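You operate a simulated robot arm through the tools that you are given. There is no shell and no other tool. Be economical: measure what you need, move in short steps, check, and stop when the job is done.

You are at the controls of a simulated robot arm. One attempt, no reset.

JOB
Put the wide filter on top of the white frame.

The check looks at the end state, three seconds after you hand in, the way a careful person would. Anything else that was tipped, shoved, dropped, spilled or broken makes it a failure.

ROBOT AND FRAMES
A 6-joint arm with a two-finger parallel gripper, fixed in place. Base frame: the origin is at the foot of the arm, x ahead of it, y to its left, z up; the work surface is at about z = 0.86. Readings come in m, degrees, newtons and seconds.
With the tool pointing down near the work surface it reaches from about 0.24 to 0.64 m from the base axis. Its first joint turns from -66.0 to 66.0 degrees. Payload 2.7 kg.
The tool frame sits at the grasp point between the pads (the TCP): z along the fingers, y along the line on which they close. The tips reach 0.023 m beyond it. The gripper opens to 0.094 m. The fingers are 0.038 m wide and 0.01 m thick; the gripper's body (0.054 by 0.096 m) begins 0.039 m behind the TCP.
Orientation is told as [roll, pitch, yaw] about the base's x, y, z axes, in that order, counted from this pose: with the fingers straight down and closing along the base's y, the tool's x points along the base's -x, its y along +y and its z along -z.

CONTROLS
- The arm moves only by the tool step_arm. Its argument "steps" is a list of rows, each an object of numbers (a shift or turn left out is 0, a gripper value left out holds the last): "tx", "ty", "tz": the shift along the tool's x, y, z in m; "ax", "ay", "az": the turn, a rotation vector about the tool's x, y, z in degrees. In form: [{"tx": .., "ty": .., "tz": .., "ax": .., "ay": .., "az": ..}, ...]. A call has 1 to 8 rows; each row is the pose to reach, as a shift and turn from the pose commanded when the call began, along the tool's axes at that moment. "jaw" is the gripper command, from -1 (fully open) to 1 (shut), values between in proportion, set as the call begins (left out, the last holds). A row lasts 0.2 s, in which the tool goes at most 0.05 m and 8.6 degrees; a call with a longer step from one row to the next is refused whole, and so is a gripper value outside its range. A pose out of reach is approached as far as the arm can. The call stops where the force on the tool passes 40 N (or 10 N more than at its start, if that is more) or the arm is blocked; 0.2 s more then pass. The fingers move at their own pace (about 0.045 m/s each) and stop on an object; they squeeze with about 39 N. The grip force told is the motor's: it shows also when the fingers shut on nothing. Time passes only in rows, and 0.2 s behind the last, so rows that repeat a pose let the fingers close. The reply holds the time, the measured pose of the TCP, the force on the tool along the base axes, the opening and the grip force, in the units named above and with some noise.
- Cameras (640 x 400 px; columns grow to the right, rows downward): "scene" is fixed at [0.0887, -0.4494, 1.3972]; the picture's right is [0.60, -0.80, 0.00], its down [-0.50, -0.37, -0.78] and it looks along [0.63, 0.47, -0.62] (base axes); focal length 324 px, centre (320, 200). "wrist" rides on the gripper at [-0.039, 0, -0.044] in the tool frame; the picture's right is [0.00, -1.00, 0.00], its down [0.97, 0.00, -0.24] and it looks along [0.24, 0.00, 0.97] (tool axes); focal length 218 px, centre (320, 200). There is no depth. A picture from a camera that has moved, and an enlarged one, comes with that camera's place and axes in the base frame and with its lens.
- capture(camera): a new picture of that camera. No time passes.
- enlarge(camera, box): a new picture of the part [left, top, right, bottom] of that camera's present view, enlarged. No time passes.
- sign_off(): hands the job in; it is judged then, once.

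Go step by step. Nothing tells you positions but the pictures and the camera data: compare them with the known pose of the tool, close in by small moves and look again before you grip or let go. The budget is 90 turns and 38 pictures, counting those below and the enlarged ones. Unless the task says otherwise, let go and move clear before handing in, and close with one line.

The tools are called after ">>>" as name(argument=value, ...) on one line, values as JSON. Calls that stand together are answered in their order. step_arm: Moves the arm, as the interface text tells. Its arguments: {"type":"object","properties":{"steps":{"type":"array"},"jaw":{"type":"number"}},"required":["steps"]} The other tools are called the same way: capture (camera) takes a picture; enlarge (camera, box) takes an enlarged picture of a part of a camera's view; sign_off () hands the job in.

At the start:

```text
t: 0.0
tcp_pos: [0.3082, -0.2443, 1.1978]
ee_rot: [0.1, 0.0, -0.1]
contact_force: [0.4, -0.4, 0.5]
grip_width: 0.0939
grasp_force: 0.0
```

scene: 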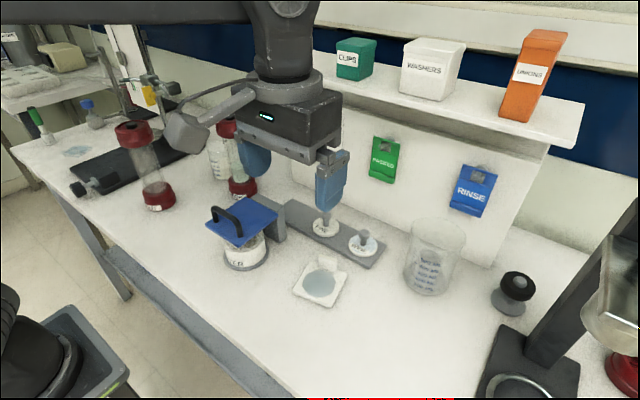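
wrist: 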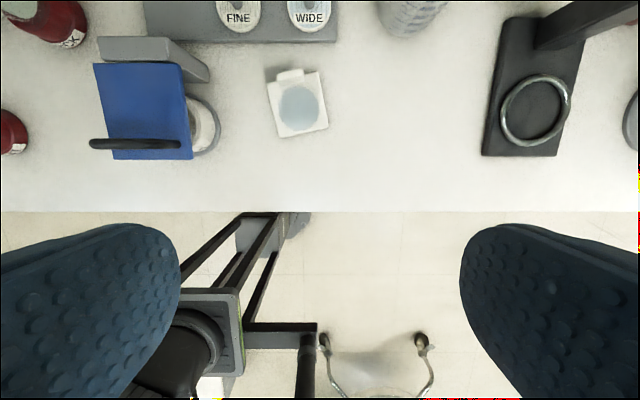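

I see two knobbed discs, labelled FINE and WIDE, on a grey rack, and a white square frame in front of them. I'll look closer at each before moving.

>>> enlarge(camera="scene", box=[270, 180, 430, 320])

>>> enlarge(camera="wrist", box=[200, 0, 400, 150])

```text
2.86 times, centred on (350, 250) of scene
camera zoom: at [0.0887, -0.4494, 1.3972], right [0.6, -0.8, 0.0], down [-0.5, -0.37, -0.78], along [0.63, 0.47, -0.62], focal length 925 px, centre (234, 57)
```

zoom: 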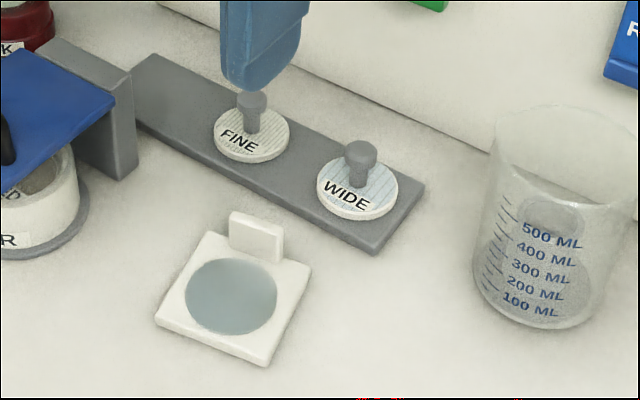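

```text
2.67 times, centred on (300, 75) of wrist
camera zoom: at [0.3479, -0.2449, 1.2421], right [0.0, -1.0, 0.0], down [-0.97, 0.0, 0.24], along [-0.24, 0.0, -0.97], focal length 582 px, centre (373, 533)
```

zoom: 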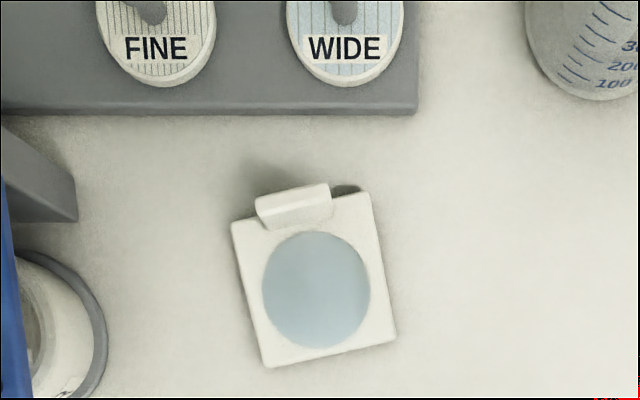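

The WIDE disc is near (0.535, -0.230) and the frame's window centre near (0.41, -0.208), with the frame yawed about +13°. I'll move partway, staying high, and look again.

>>> step_arm(steps=[{"tx": -0.03, "ty": 0.003, "tz": 0.015}, {"tx": -0.07, "ty": 0.006, "tz": 0.03}, {"tx": -0.11, "ty": 0.009, "tz": 0.045}, {"tx": -0.15, "ty": 0.012, "tz": 0.06}, {"tx": -0.18, "ty": 0.014, "tz": 0.08}, {"tx": -0.18, "ty": 0.014, "tz": 0.1}], jaw=-1)

>>> capture(camera="wrist")

>>> capture(camera="scene")

```text
t: 1.4
tcp_pos: [0.4884, -0.2313, 1.0988]
ee_rot: [0.0, -0.1, 0.0]
contact_force: [-0.9, -0.2, 0.0]
grip_width: 0.0943
grasp_force: 0.0
```

```text
33 pictures are left
camera wrist: at [0.5281, -0.2309, 1.1422], right [0.0, -1.0, 0.0], down [-0.97, 0.0, 0.24], along [-0.24, 0.0, -0.97], focal length 218 px, centre (320, 200)
```

wrist: 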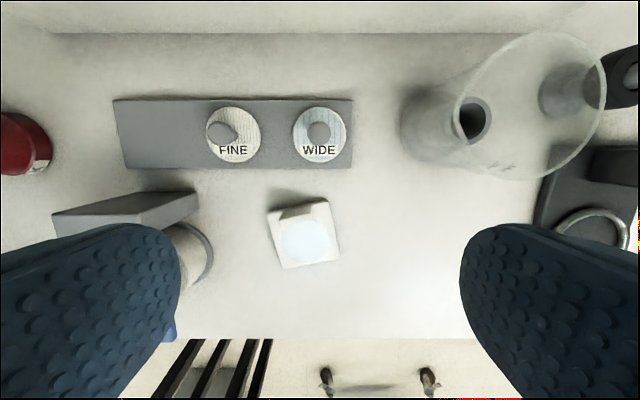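

```text
32 pictures are left
```

scene: 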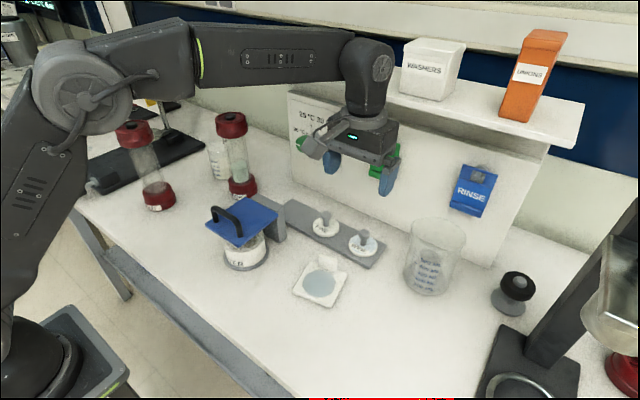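

>>> enlarge(camera="wrist", box=[260, 90, 380, 165])

>>> enlarge(camera="wrist", box=[245, 180, 365, 280])

>>> enlarge(camera="scene", box=[330, 210, 400, 270])

```text
5.33 times, centred on (320, 128) of wrist
camera zoom: at [0.5281, -0.2309, 1.1422], right [0.0, -1.0, 0.0], down [-0.97, 0.0, 0.24], along [-0.24, 0.0, -0.97], focal length 1164 px, centre (320, 587)
```

zoom: 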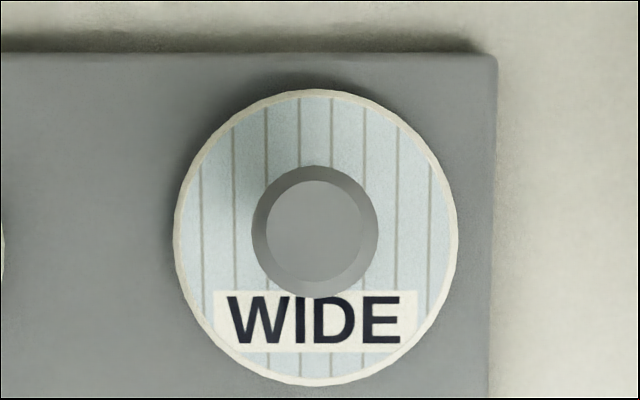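

```text
4.00 times, centred on (305, 230) of wrist
camera zoom: at [0.5281, -0.2309, 1.1422], right [0.0, -1.0, 0.0], down [-0.97, 0.0, 0.24], along [-0.24, 0.0, -0.97], focal length 873 px, centre (380, 80)
```

zoom: 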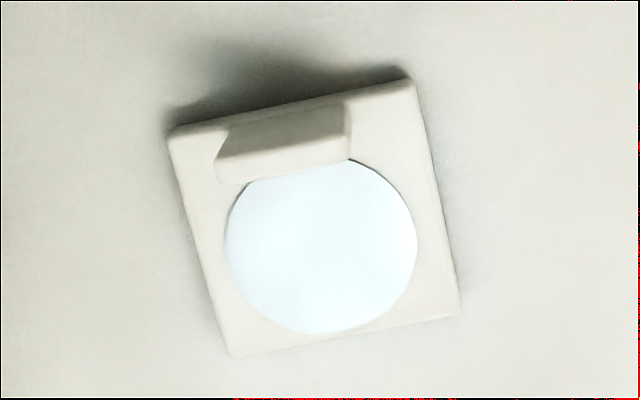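

```text
6.67 times, centred on (365, 240) of scene
camera zoom: at [0.0887, -0.4494, 1.3972], right [0.6, -0.8, 0.0], down [-0.5, -0.37, -0.78], along [0.63, 0.47, -0.62], focal length 2158 px, centre (20, -67)
```

zoom: 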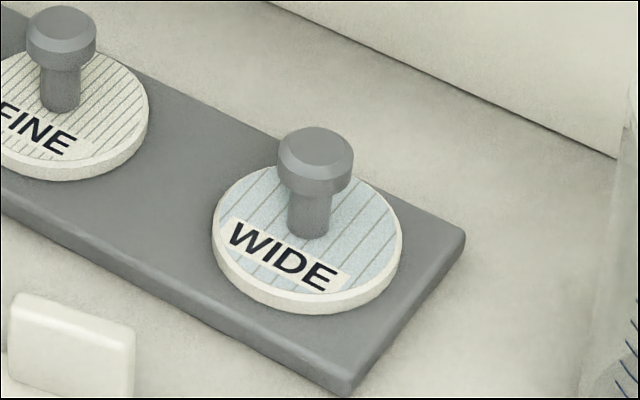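

The WIDE disc's knob is at about (0.540, -0.230), with the head at z 0.907–0.923 and the disc top near 0.885. I'll move directly above it, partly close the jaw and check.

>>> step_arm(steps=[{"tx": -0.026, "ty": 0.001, "tz": 0.03}, {"tx": -0.0515, "ty": 0.001, "tz": 0.06}, {"tx": -0.0515, "ty": 0.001, "tz": 0.09}, {"tx": -0.0515, "ty": 0.001, "tz": 0.12}, {"tx": -0.0515, "ty": 0.001, "tz": 0.12}], jaw=-0.3)

>>> capture(camera="wrist")

>>> enlarge(camera="scene", box=[300, 120, 460, 280])

```text
t: 2.6
tcp_pos: [0.5399, -0.2301, 0.9771]
ee_rot: [0.0, 0.1, -0.1]
contact_force: [0.6, -0.2, 1.1]
grip_width: 0.061
grasp_force: 0.0
```

```text
28 pictures are left
camera wrist: at [0.5796, -0.2299, 1.0212], right [0.0, -1.0, 0.0], down [-0.97, 0.0, 0.24], along [-0.24, 0.0, -0.97], focal length 218 px, centre (320, 200)
```

wrist: 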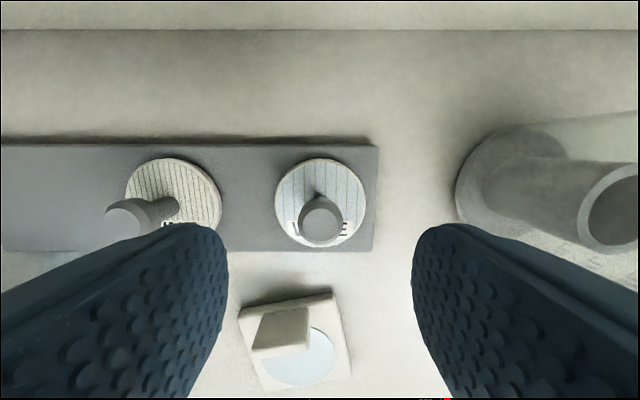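

```text
2.50 times, centred on (380, 200) of scene
camera zoom: at [0.0887, -0.4494, 1.3972], right [0.6, -0.8, 0.0], down [-0.5, -0.37, -0.78], along [0.63, 0.47, -0.62], focal length 809 px, centre (170, 200)
```

zoom: 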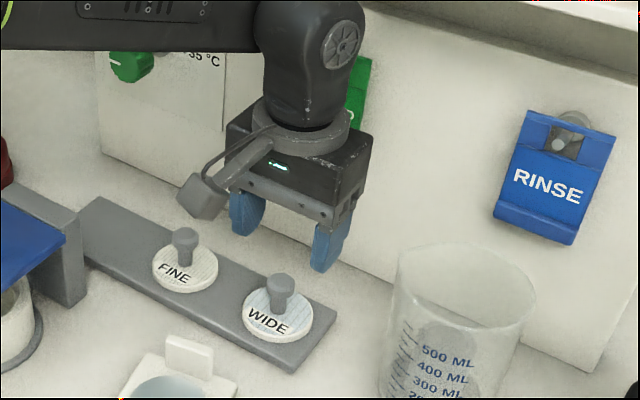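

The gripper is above the knob and clear of its neighbours. My height estimates for the knob disagree by about 1–2 cm, so I'll zoom in to settle that.

>>> enlarge(camera="wrist", box=[260, 145, 380, 260])

```text
3.48 times, centred on (320, 202) of wrist
camera zoom: at [0.5796, -0.2299, 1.0212], right [0.0, -1.0, 0.0], down [-0.97, 0.0, 0.24], along [-0.24, 0.0, -0.97], focal length 759 px, centre (320, 191)
```

zoom: 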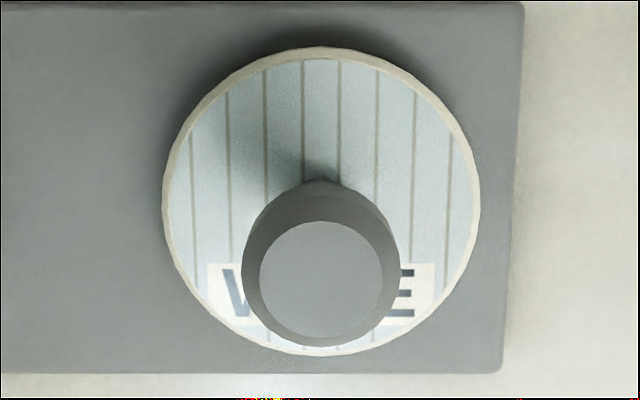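

Two views now agree on the knob at (0.5405, -0.230), its top near 0.918 and the disc top near 0.878. I'll descend to TCP z of about 0.912 without closing, and check.

>>> step_arm(steps=[{"tz": 0.025}, {"tz": 0.045}, {"tz": 0.058}, {"tz": 0.065}, {"tz": 0.065}])

>>> enlarge(camera="scene", box=[320, 180, 420, 280])

>>> capture(camera="wrist")

```text
t: 3.8
tcp_pos: [0.5402, -0.2293, 0.9131]
ee_rot: [0.0, 0.0, 0.0]
contact_force: [-1.0, 0.5, 0.5]
grip_width: 0.0613
grasp_force: 0.0
```

```text
4.00 times, centred on (370, 230) of scene
camera zoom: at [0.0887, -0.4494, 1.3972], right [0.6, -0.8, 0.0], down [-0.5, -0.37, -0.78], along [0.63, 0.47, -0.62], focal length 1295 px, centre (120, 80)
```

zoom: 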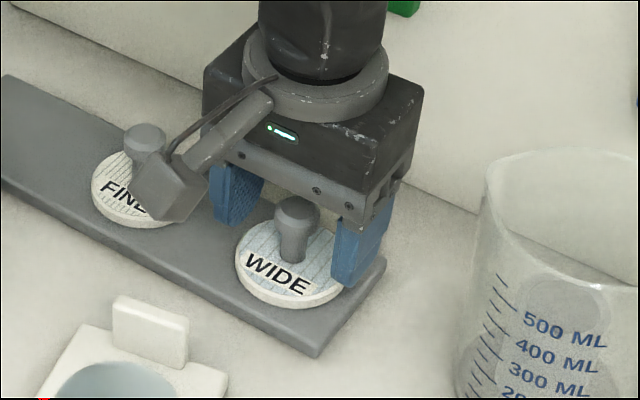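

```text
24 pictures are left
camera wrist: at [0.5793, -0.2299, 0.9575], right [0.0, -1.0, 0.0], down [-0.97, 0.0, 0.24], along [-0.24, 0.0, -0.97], focal length 218 px, centre (320, 200)
```

wrist: 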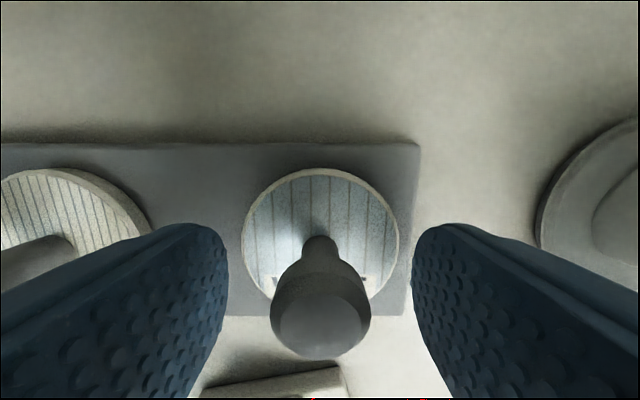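

The knob is centred between the fingers and the tips are clear of the disc. I'll close the gripper now.

>>> step_arm(steps=[{}, {}, {}, {}], jaw=1)

```text
t: 4.8
tcp_pos: [0.5401, -0.2302, 0.9148]
ee_rot: [0.1, -0.2, 0.0]
contact_force: [0.0, -0.1, 0.6]
grip_width: 0.0225
grasp_force: 39.2
```

The grip is holding at 22.5 mm, which matches the knob head. I'll lift straight up and check.

>>> step_arm(steps=[{"tz": -0.015}, {"tz": -0.035}, {"tz": -0.06}, {"tz": -0.085}, {"tz": -0.085}])

>>> capture(camera="scene")

```text
t: 6.0
tcp_pos: [0.5393, -0.23, 0.9975]
ee_rot: [0.1, 0.3, 0.0]
contact_force: [-0.2, 0.8, -0.1]
grip_width: 0.0002
grasp_force: 38.7
```

```text
23 pictures are left
```

scene: 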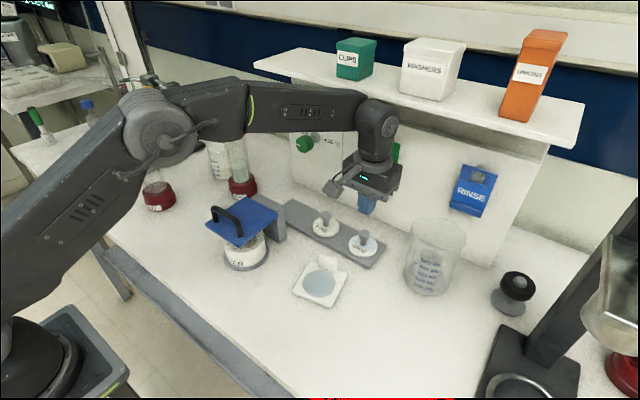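

The fingers slipped off the knob during the lift and the jaw is now shut on nothing. I'll check that the disc hasn't moved and look at the knob's shape.

>>> enlarge(camera="scene", box=[340, 215, 390, 265])

>>> enlarge(camera="wrist", box=[240, 120, 400, 260])

```text
8.00 times, centred on (365, 240) of scene
camera zoom: at [0.0885, -0.4494, 1.3972], right [0.6, -0.8, 0.0], down [-0.5, -0.37, -0.78], along [0.63, 0.47, -0.62], focal length 2589 px, centre (-40, -120)
```

zoom: 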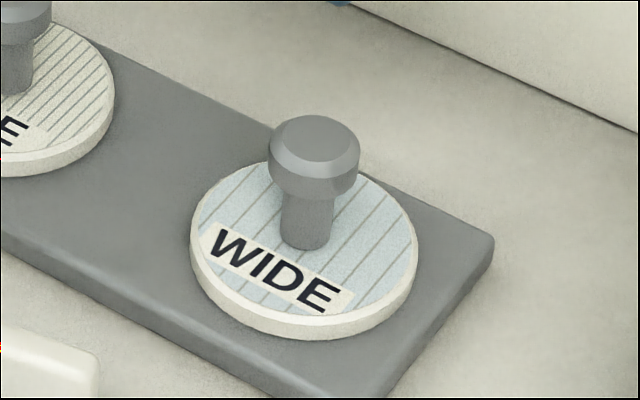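

```text
2.86 times, centred on (320, 190) of wrist
camera zoom: at [0.578, -0.23, 1.0412], right [0.0, -1.0, 0.0], down [-0.97, 0.0, 0.24], along [-0.24, 0.0, -0.97], focal length 624 px, centre (320, 229)
```

zoom: 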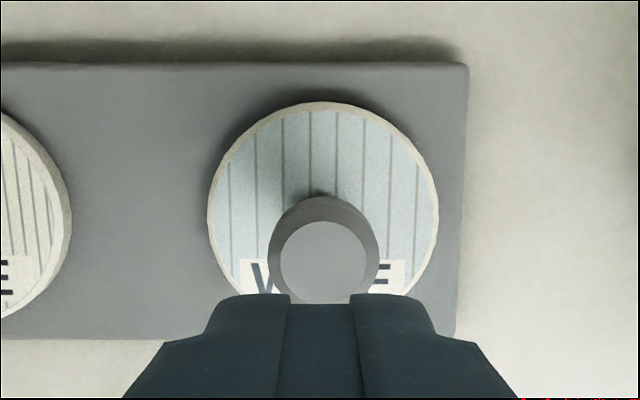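

The disc hasn't moved. I had gripped the head's top chamfer, and its straight wall sits a few mm lower. I'll reopen, go back down, and creep in slightly deeper while watching the force.

>>> step_arm(steps=[{}, {}, {}, {}], jaw=-0.3)

>>> step_arm(steps=[{"tz": 0.03}, {"tz": 0.055}, {"tz": 0.075}, {"tz": 0.084}, {"tz": 0.086}, {"tz": 0.087}, {"tz": 0.087}])

>>> enlarge(camera="scene", box=[345, 205, 415, 265])

```text
t: 7.0
tcp_pos: [0.539, -0.2304, 0.9978]
ee_rot: [0.1, 0.3, 0.0]
contact_force: [0.3, 0.0, 1.2]
grip_width: 0.0611
grasp_force: 0.2
```

```text
t: 8.6
tcp_pos: [0.5397, -0.2303, 0.9129]
ee_rot: [0.1, 0.0, 0.0]
contact_force: [0.4, -0.5, -0.7]
grip_width: 0.0607
grasp_force: 0.2
```

```text
6.67 times, centred on (380, 235) of scene
camera zoom: at [0.0887, -0.4494, 1.3972], right [0.6, -0.8, 0.0], down [-0.5, -0.37, -0.78], along [0.63, 0.47, -0.62], focal length 2158 px, centre (-80, -33)
```

zoom: 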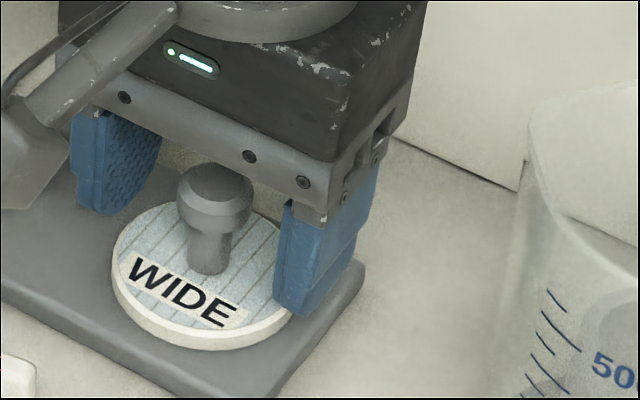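

The tool is back around the knob with the tips still clear. I'll go down about 4 mm more in 1 mm steps.

>>> step_arm(steps=[{"tz": 0.001}, {"tz": 0.002}, {"tz": 0.003}, {"tz": 0.004}, {"tz": 0.004}])

```text
t: 9.8
tcp_pos: [0.541, -0.2291, 0.9075]
ee_rot: [0.0, -0.1, -0.1]
contact_force: [0.0, 1.0, 0.1]
grip_width: 0.061
grasp_force: 0.0
```

There's no contact yet. I'll go 2 mm lower, then close.

>>> step_arm(steps=[{"tz": 0.001}, {"tz": 0.002}, {"tz": 0.002}])

>>> step_arm(steps=[{}, {}, {}, {}, {}], jaw=1)

>>> step_arm(steps=[{"tz": -0.002}, {"tz": -0.005}, {"tz": -0.01}, {"tz": -0.015}, {"tz": -0.015}])

>>> enlarge(camera="scene", box=[345, 205, 415, 265])

```text
t: 10.6
tcp_pos: [0.5407, -0.2299, 0.9071]
ee_rot: [0.0, -0.1, 0.0]
contact_force: [-0.2, -0.7, -0.3]
grip_width: 0.0613
grasp_force: 0.0
```

```text
t: 11.8
tcp_pos: [0.5415, -0.2309, 0.9056]
ee_rot: [0.0, -0.1, 0.0]
contact_force: [0.3, 0.2, 0.3]
grip_width: 0.0217
grasp_force: 38.8
```

```text
t: 13.0
tcp_pos: [0.5407, -0.2296, 0.9203]
ee_rot: [0.0, 0.0, -0.1]
contact_force: [-0.2, -0.7, 0.5]
grip_width: 0.0217
grasp_force: 38.8
```

```text
6.67 times, centred on (380, 235) of scene
camera zoom: at [0.0887, -0.4494, 1.3972], right [0.6, -0.8, 0.0], down [-0.5, -0.37, -0.78], along [0.63, 0.47, -0.62], focal length 2158 px, centre (-80, -33)
```

zoom: 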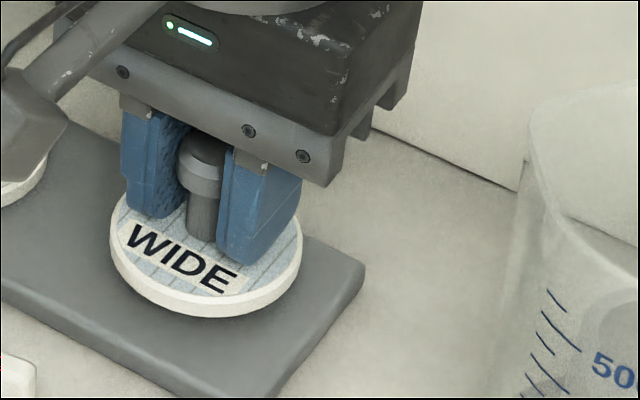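

The disc came up with the gripper this time. I'll keep lifting gently.

>>> step_arm(steps=[{"tz": -0.005}, {"tz": -0.015}, {"tz": -0.027}, {"tz": -0.04}, {"tz": -0.053}, {"tz": -0.065}, {"tz": -0.072}, {"tz": -0.075}])

>>> capture(camera="wrist")

```text
t: 14.8
tcp_pos: [0.539, -0.2296, 0.9973]
ee_rot: [0.0, 0.0, 0.0]
contact_force: [-0.2, 0.2, 0.0]
grip_width: 0.0215
grasp_force: 39.0
```

```text
18 pictures are left
camera wrist: at [0.5794, -0.2299, 1.0399], right [0.0, -1.0, 0.0], down [-0.97, 0.0, 0.24], along [-0.24, 0.0, -0.97], focal length 218 px, centre (320, 200)
```

wrist: 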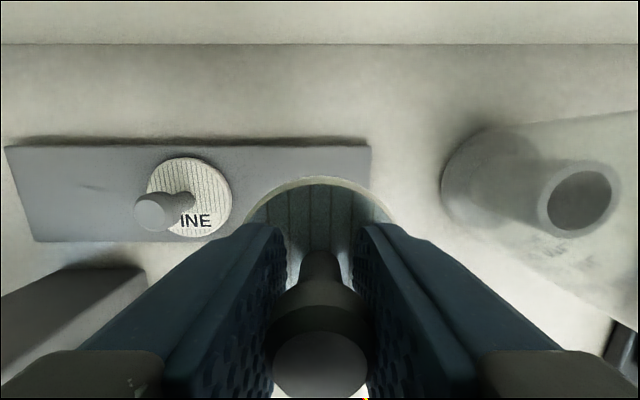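

The disc is held and level. The window centre on the frame is near (0.4055, -0.211), agreed by two wrist views, so I'll carry it there at this height.

>>> step_arm(steps=[{"tx": 0.01, "ty": 0.002}, {"tx": 0.03, "ty": 0.005}, {"tx": 0.055, "ty": 0.008}, {"tx": 0.08, "ty": 0.011}, {"tx": 0.105, "ty": 0.015}, {"tx": 0.125, "ty": 0.018}, {"tx": 0.1345, "ty": 0.019}, {"tx": 0.1345, "ty": 0.019}])

>>> capture(camera="wrist")

>>> enlarge(camera="scene", box=[270, 200, 370, 310])

```text
t: 16.6
tcp_pos: [0.4054, -0.2116, 0.9956]
ee_rot: [0.0, -0.1, 0.0]
contact_force: [0.5, -0.9, -0.6]
grip_width: 0.0216
grasp_force: 39.2
```

```text
17 pictures are left
camera wrist: at [0.4448, -0.2113, 1.0397], right [0.0, -1.0, 0.0], down [-0.97, 0.0, 0.24], along [-0.24, 0.0, -0.97], focal length 218 px, centre (320, 200)
```

wrist: 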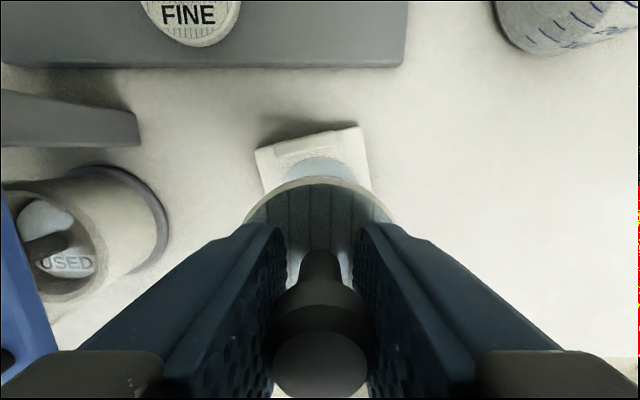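

```text
3.64 times, centred on (320, 255) of scene
camera zoom: at [0.0887, -0.4494, 1.3972], right [0.6, -0.8, 0.0], down [-0.5, -0.37, -0.78], along [0.63, 0.47, -0.62], focal length 1177 px, centre (320, 0)
```

zoom: 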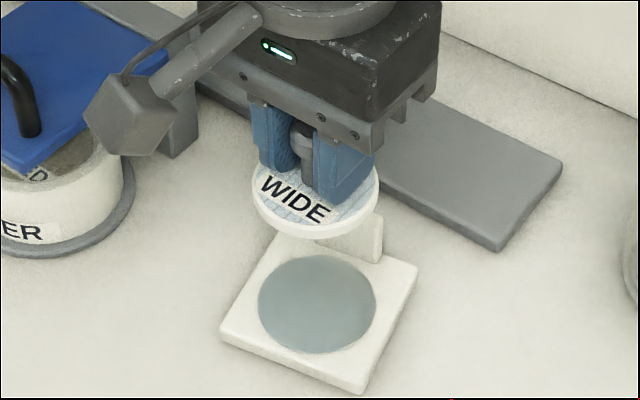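

The disc is above the frame. I'll descend to just above the tab's height and check alignment with the window again.

>>> step_arm(steps=[{"tz": 0.012}, {"tz": 0.025}, {"tz": 0.038}, {"tz": 0.05}, {"tz": 0.05}])

>>> enlarge(camera="wrist", box=[220, 90, 420, 290])

>>> enlarge(camera="scene", box=[280, 225, 360, 315])

```text
t: 17.8
tcp_pos: [0.4064, -0.2115, 0.9452]
ee_rot: [0.0, 0.0, -0.1]
contact_force: [-0.5, -0.5, 0.1]
grip_width: 0.0214
grasp_force: 38.9
```

```text
2.00 times, centred on (320, 190) of wrist
camera zoom: at [0.4454, -0.2111, 0.9886], right [0.0, -1.0, 0.0], down [-0.97, 0.0, 0.24], along [-0.24, 0.0, -0.97], focal length 436 px, centre (320, 220)
```

zoom: 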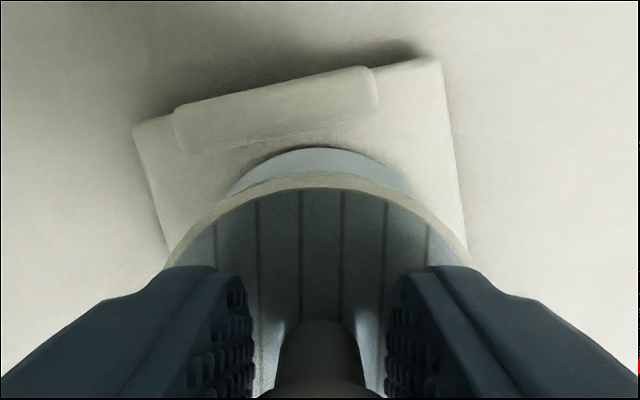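

```text
4.44 times, centred on (320, 270) of scene
camera zoom: at [0.0887, -0.4494, 1.3972], right [0.6, -0.8, 0.0], down [-0.5, -0.37, -0.78], along [0.63, 0.47, -0.62], focal length 1438 px, centre (320, -111)
```

zoom: 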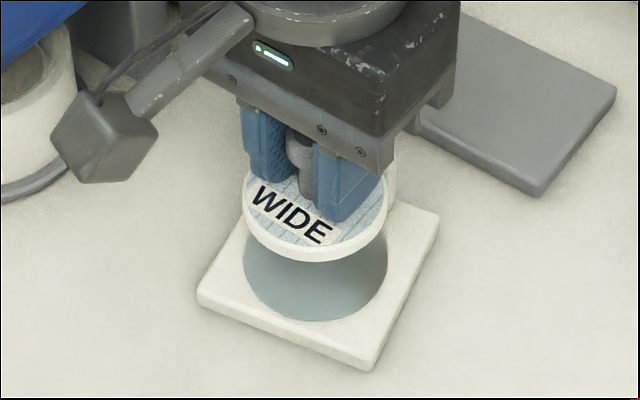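

Scene and wrist views both show the disc concentric with the window. I'll lower it gently and watch for contact.

>>> step_arm(steps=[{"tz": 0.008}, {"tz": 0.016}, {"tz": 0.023}, {"tz": 0.029}, {"tz": 0.032}, {"tz": 0.032}])

>>> enlarge(camera="wrist", box=[220, 60, 420, 260])

>>> enlarge(camera="scene", box=[280, 225, 360, 315])

```text
t: 19.2
tcp_pos: [0.407, -0.2117, 0.9139]
ee_rot: [-0.1, 0.1, 0.0]
contact_force: [0.2, -0.5, 0.0]
grip_width: 0.0218
grasp_force: 38.8
```

```text
2.00 times, centred on (320, 160) of wrist
camera zoom: at [0.4456, -0.2112, 0.957], right [0.0, -1.0, 0.0], down [-0.97, 0.0, 0.24], along [-0.24, 0.0, -0.97], focal length 436 px, centre (320, 280)
```

zoom: 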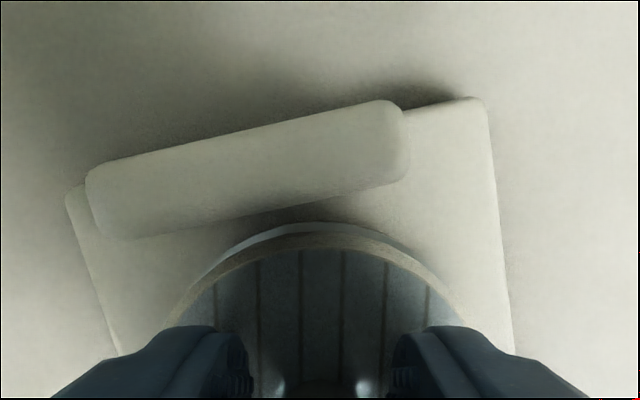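

```text
4.44 times, centred on (320, 270) of scene
camera zoom: at [0.0887, -0.4494, 1.3972], right [0.6, -0.8, 0.0], down [-0.5, -0.37, -0.78], along [0.63, 0.47, -0.62], focal length 1438 px, centre (320, -111)
```

zoom: 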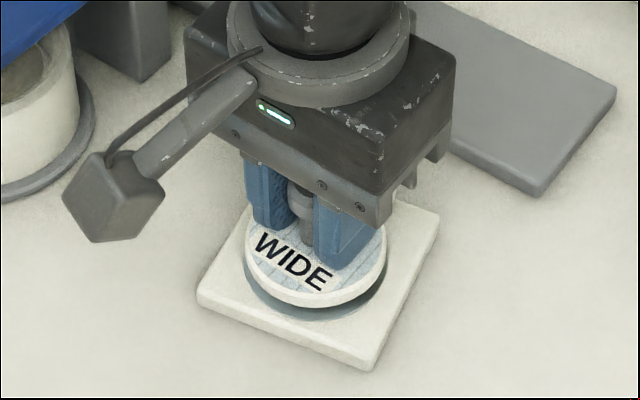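

The disc is about 1 cm above the plate and nearly concentric. I'll zoom in once for the final trim.

>>> enlarge(camera="wrist", box=[265, 150, 375, 220])

>>> enlarge(camera="scene", box=[300, 265, 345, 305])

```text
5.71 times, centred on (320, 185) of wrist
camera zoom: at [0.4456, -0.2112, 0.957], right [0.0, -1.0, 0.0], down [-0.97, 0.0, 0.24], along [-0.24, 0.0, -0.97], focal length 1247 px, centre (320, 286)
```

zoom: 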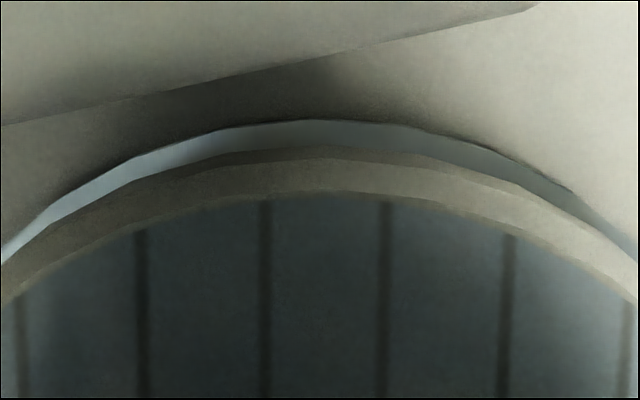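

```text
10.00 times, centred on (322, 285) of scene
camera zoom: at [0.0887, -0.4494, 1.3972], right [0.6, -0.8, 0.0], down [-0.5, -0.37, -0.78], along [0.63, 0.47, -0.62], focal length 3237 px, centre (295, -650)
```

zoom: 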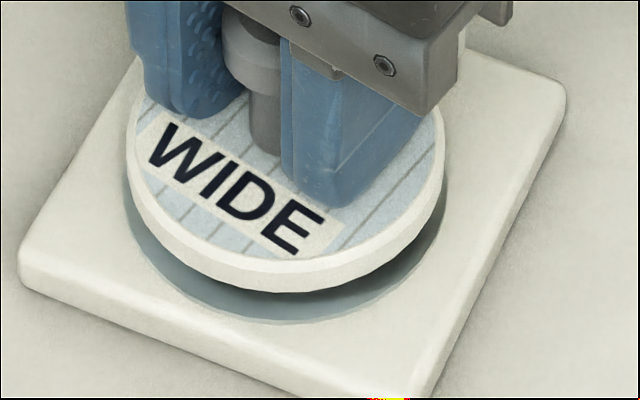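

Alignment is within about 1 mm, so I'll lower the disc in fine steps until it touches.

>>> step_arm(steps=[{"ty": 0.0004, "tz": 0.002}, {"ty": 0.0004, "tz": 0.004}, {"ty": 0.0004, "tz": 0.005}, {"ty": 0.0004, "tz": 0.006}, {"ty": 0.0004, "tz": 0.007}, {"ty": 0.0004, "tz": 0.007}])

>>> enlarge(camera="scene", box=[300, 265, 345, 305])

```text
t: 20.6
tcp_pos: [0.407, -0.2116, 0.9069]
ee_rot: [-0.1, 0.0, 0.0]
contact_force: [-0.4, -1.0, -0.6]
grip_width: 0.0215
grasp_force: 39.0
```

```text
10.00 times, centred on (322, 285) of scene
camera zoom: at [0.0887, -0.4494, 1.3972], right [0.6, -0.8, 0.0], down [-0.5, -0.37, -0.78], along [0.63, 0.47, -0.62], focal length 3237 px, centre (295, -650)
```

zoom: 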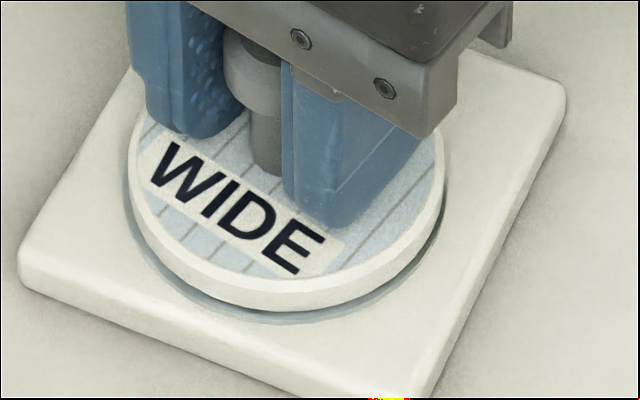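

About 4–5 mm remain and the disc is still concentric. I'll continue in 1 mm steps.

>>> step_arm(steps=[{"tx": 0.0003, "ty": 0.0003, "tz": 0.001}, {"tx": 0.0003, "ty": 0.0003, "tz": 0.002}, {"tx": 0.0003, "ty": 0.0003, "tz": 0.003}, {"tx": 0.0003, "ty": 0.0003, "tz": 0.0035}, {"tx": 0.0003, "ty": 0.0003, "tz": 0.0035}])

>>> enlarge(camera="scene", box=[300, 265, 345, 305])

```text
t: 21.8
tcp_pos: [0.4068, -0.2105, 0.9066]
ee_rot: [-0.2, -0.3, 0.0]
contact_force: [-4.1, 3.0, 31.3]
grip_width: 0.0215
grasp_force: 39.1
```

```text
10.00 times, centred on (322, 285) of scene
camera zoom: at [0.0882, -0.4491, 1.3973], right [0.6, -0.8, 0.0], down [-0.5, -0.37, -0.78], along [0.63, 0.47, -0.62], focal length 3237 px, centre (295, -650)
```

zoom: 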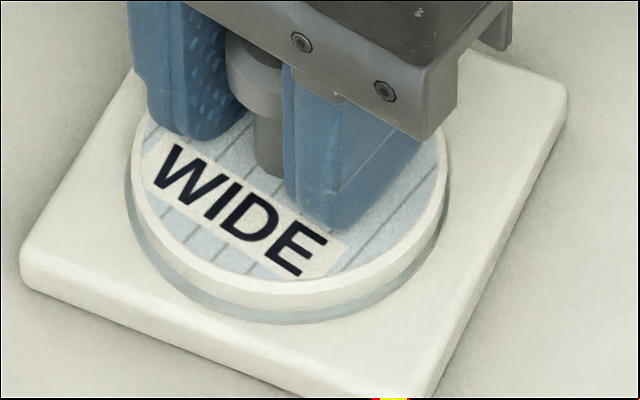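

There's contact at 31 N, but a thin crescent of window still shows at the near side. I'll look from the wrist to see what the disc is resting on before releasing.

>>> enlarge(camera="wrist", box=[220, 60, 420, 220])

```text
2.50 times, centred on (320, 140) of wrist
camera zoom: at [0.4462, -0.2106, 0.9494], right [0.0, -1.0, 0.0], down [-0.97, 0.0, 0.23], along [-0.23, 0.0, -0.97], focal length 546 px, centre (320, 350)
```

zoom: 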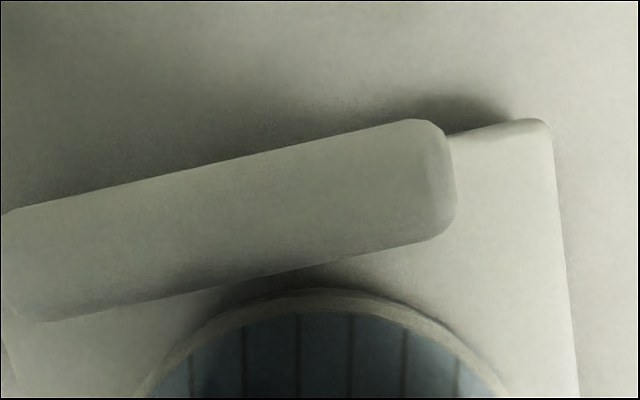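

The disc is touching the rim on the far side, about 2 mm too far along +x/+y. I'll lift slightly, shift back and check before lowering again.

>>> step_arm(steps=[{"tz": -0.003}, {"tz": -0.0055}, {"tx": 0.001, "ty": -0.0007, "tz": -0.0055}, {"tx": 0.002, "ty": -0.0014, "tz": -0.0055}, {"tx": 0.002, "ty": -0.0014, "tz": -0.0055}])

>>> enlarge(camera="scene", box=[300, 265, 345, 305])

>>> enlarge(camera="wrist", box=[220, 90, 420, 220])

```text
t: 23.0
tcp_pos: [0.4032, -0.2124, 0.9089]
ee_rot: [0.0, 0.0, 0.0]
contact_force: [-0.3, -0.2, -0.2]
grip_width: 0.0219
grasp_force: 39.3
```

```text
10.00 times, centred on (322, 285) of scene
camera zoom: at [0.0887, -0.4494, 1.3972], right [0.6, -0.8, 0.0], down [-0.5, -0.37, -0.78], along [0.63, 0.47, -0.62], focal length 3237 px, centre (295, -650)
```

zoom: 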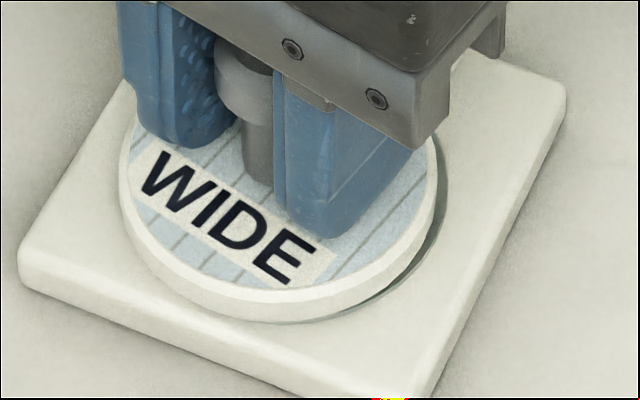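

```text
3.08 times, centred on (320, 155) of wrist
camera zoom: at [0.4425, -0.212, 0.9519], right [0.0, -1.0, 0.0], down [-0.97, 0.0, 0.24], along [-0.24, 0.0, -0.97], focal length 672 px, centre (320, 338)
```

zoom: 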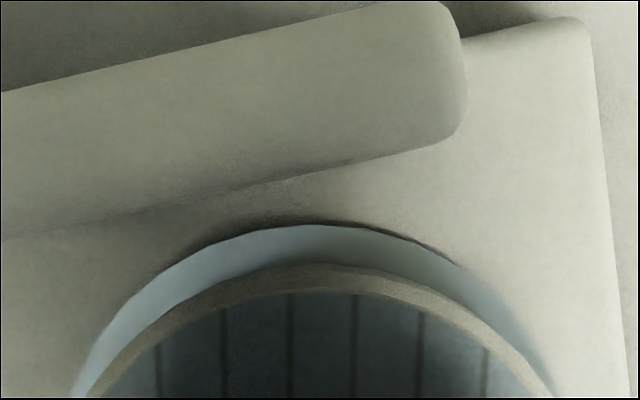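

The deflection under contact made the shift larger than intended. Both views now say to go back +2.6 mm in x and +0.7 mm in y. I'll apply that and lower gently until it touches.

>>> step_arm(steps=[{"tx": -0.0013, "ty": 0.0004}, {"tx": -0.0024, "ty": 0.0007}, {"tx": -0.0024, "ty": 0.0007}, {"tx": -0.0024, "ty": 0.0007}])

>>> step_arm(steps=[{"tz": 0.0005}, {"tz": 0.001}, {"tz": 0.0015}, {"tz": 0.002}, {"tz": 0.002}])

```text
t: 24.0
tcp_pos: [0.4063, -0.2114, 0.9087]
ee_rot: [0.0, -0.1, 0.0]
contact_force: [-0.2, 0.0, -1.0]
grip_width: 0.0215
grasp_force: 39.0
```

```text
t: 25.2
tcp_pos: [0.4056, -0.211, 0.9064]
ee_rot: [0.0, -0.2, -0.1]
contact_force: [-0.5, 0.3, -0.4]
grip_width: 0.0218
grasp_force: 38.7
```

Still no contact at z ≈ 0.9065. I'll lower another millimetre.

>>> step_arm(steps=[{"tz": 0.0005}, {"tz": 0.001}, {"tz": 0.001}])

```text
t: 26.0
tcp_pos: [0.4058, -0.2099, 0.9069]
ee_rot: [-0.1, -0.2, -0.1]
contact_force: [1.3, 1.6, 8.3]
grip_width: 0.0215
grasp_force: 39.0
```

There's light contact at 8 N. I'll check the seating now.

>>> enlarge(camera="wrist", box=[220, 90, 420, 220])

>>> enlarge(camera="scene", box=[300, 265, 345, 305])

```text
3.08 times, centred on (320, 155) of wrist
camera zoom: at [0.4456, -0.2104, 0.9498], right [0.0, -1.0, 0.0], down [-0.97, 0.0, 0.24], along [-0.24, 0.0, -0.97], focal length 672 px, centre (320, 338)
```

zoom: 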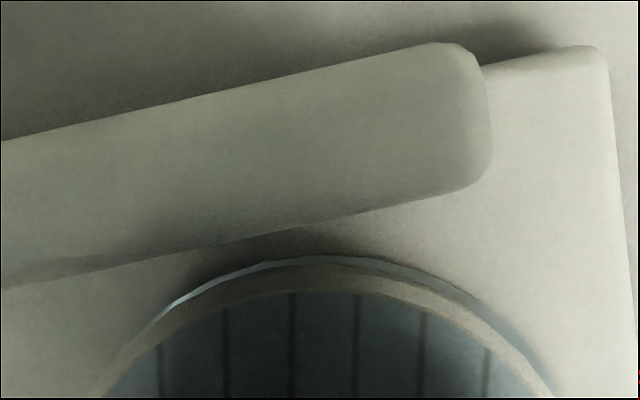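

```text
10.00 times, centred on (322, 285) of scene
camera zoom: at [0.0886, -0.4493, 1.3972], right [0.6, -0.8, 0.0], down [-0.5, -0.37, -0.78], along [0.63, 0.47, -0.62], focal length 3237 px, centre (295, -650)
```

zoom: 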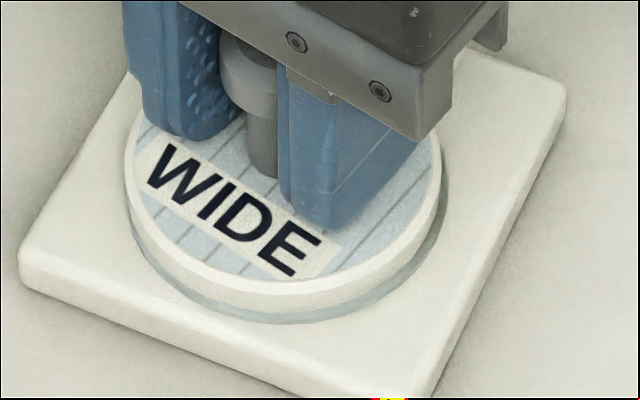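

The disc is centred on the window and resting under light contact, and any remaining drop is at most 1–2 mm. I'll release here and hold position.

>>> step_arm(steps=[{"tz": -0.0003}, {"tz": -0.0003}, {"tz": -0.0003}, {"tz": -0.0003}], jaw=-0.3)

>>> step_arm(steps=[{"tz": -0.015}, {"tz": -0.04}, {"tz": -0.08}, {"tz": -0.12}, {"tz": -0.15}, {"tz": -0.15}])

>>> enlarge(camera="scene", box=[290, 245, 355, 310])

```text
t: 27.0
tcp_pos: [0.4057, -0.2106, 0.9059]
ee_rot: [0.0, 0.0, 0.1]
contact_force: [-0.3, 0.3, -0.3]
grip_width: 0.0611
grasp_force: 0.1
```

```text
t: 28.4
tcp_pos: [0.4045, -0.2101, 1.0558]
ee_rot: [0.1, 0.0, -0.1]
contact_force: [-0.3, 0.3, -0.8]
grip_width: 0.061
grasp_force: 0.1
```

```text
6.15 times, centred on (322, 278) of scene
camera zoom: at [0.0887, -0.4494, 1.3972], right [0.6, -0.8, 0.0], down [-0.5, -0.37, -0.78], along [0.63, 0.47, -0.62], focal length 1992 px, centre (305, -277)
```

zoom: 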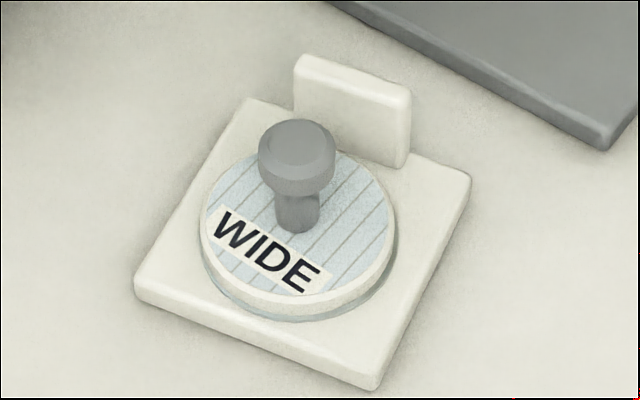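

The disc sits level on the frame with the tab clear. I'll do a last check from above and of the whole scene.

>>> enlarge(camera="wrist", box=[240, 120, 400, 260])

>>> capture(camera="scene")

```text
2.86 times, centred on (320, 190) of wrist
camera zoom: at [0.4445, -0.2113, 1.0997], right [0.0, -1.0, 0.0], down [-0.97, 0.0, 0.24], along [-0.24, 0.0, -0.97], focal length 624 px, centre (320, 229)
```

zoom: 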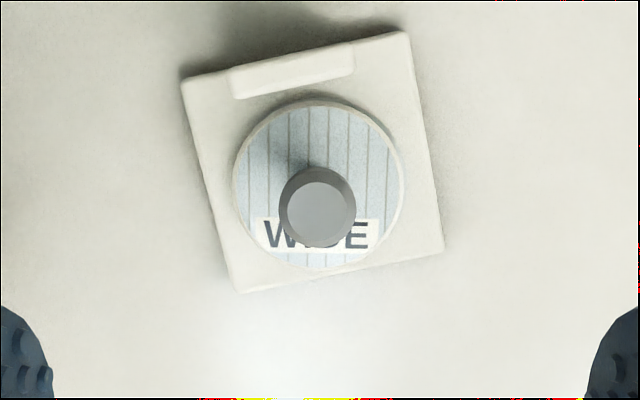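

```text
0 pictures are left
```

scene: 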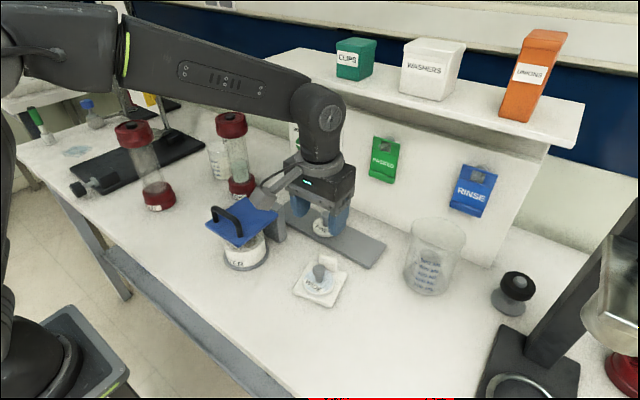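

The disc lies centred and flat on the frame, covering the window. Nothing else has moved and the gripper is clear, so I'm handing in.

>>> sign_off()

```text
The job is handed in.
```

The wide filter is on top of the white frame, centred over its window; the first grip slipped off the knob, but nothing else was disturbed.
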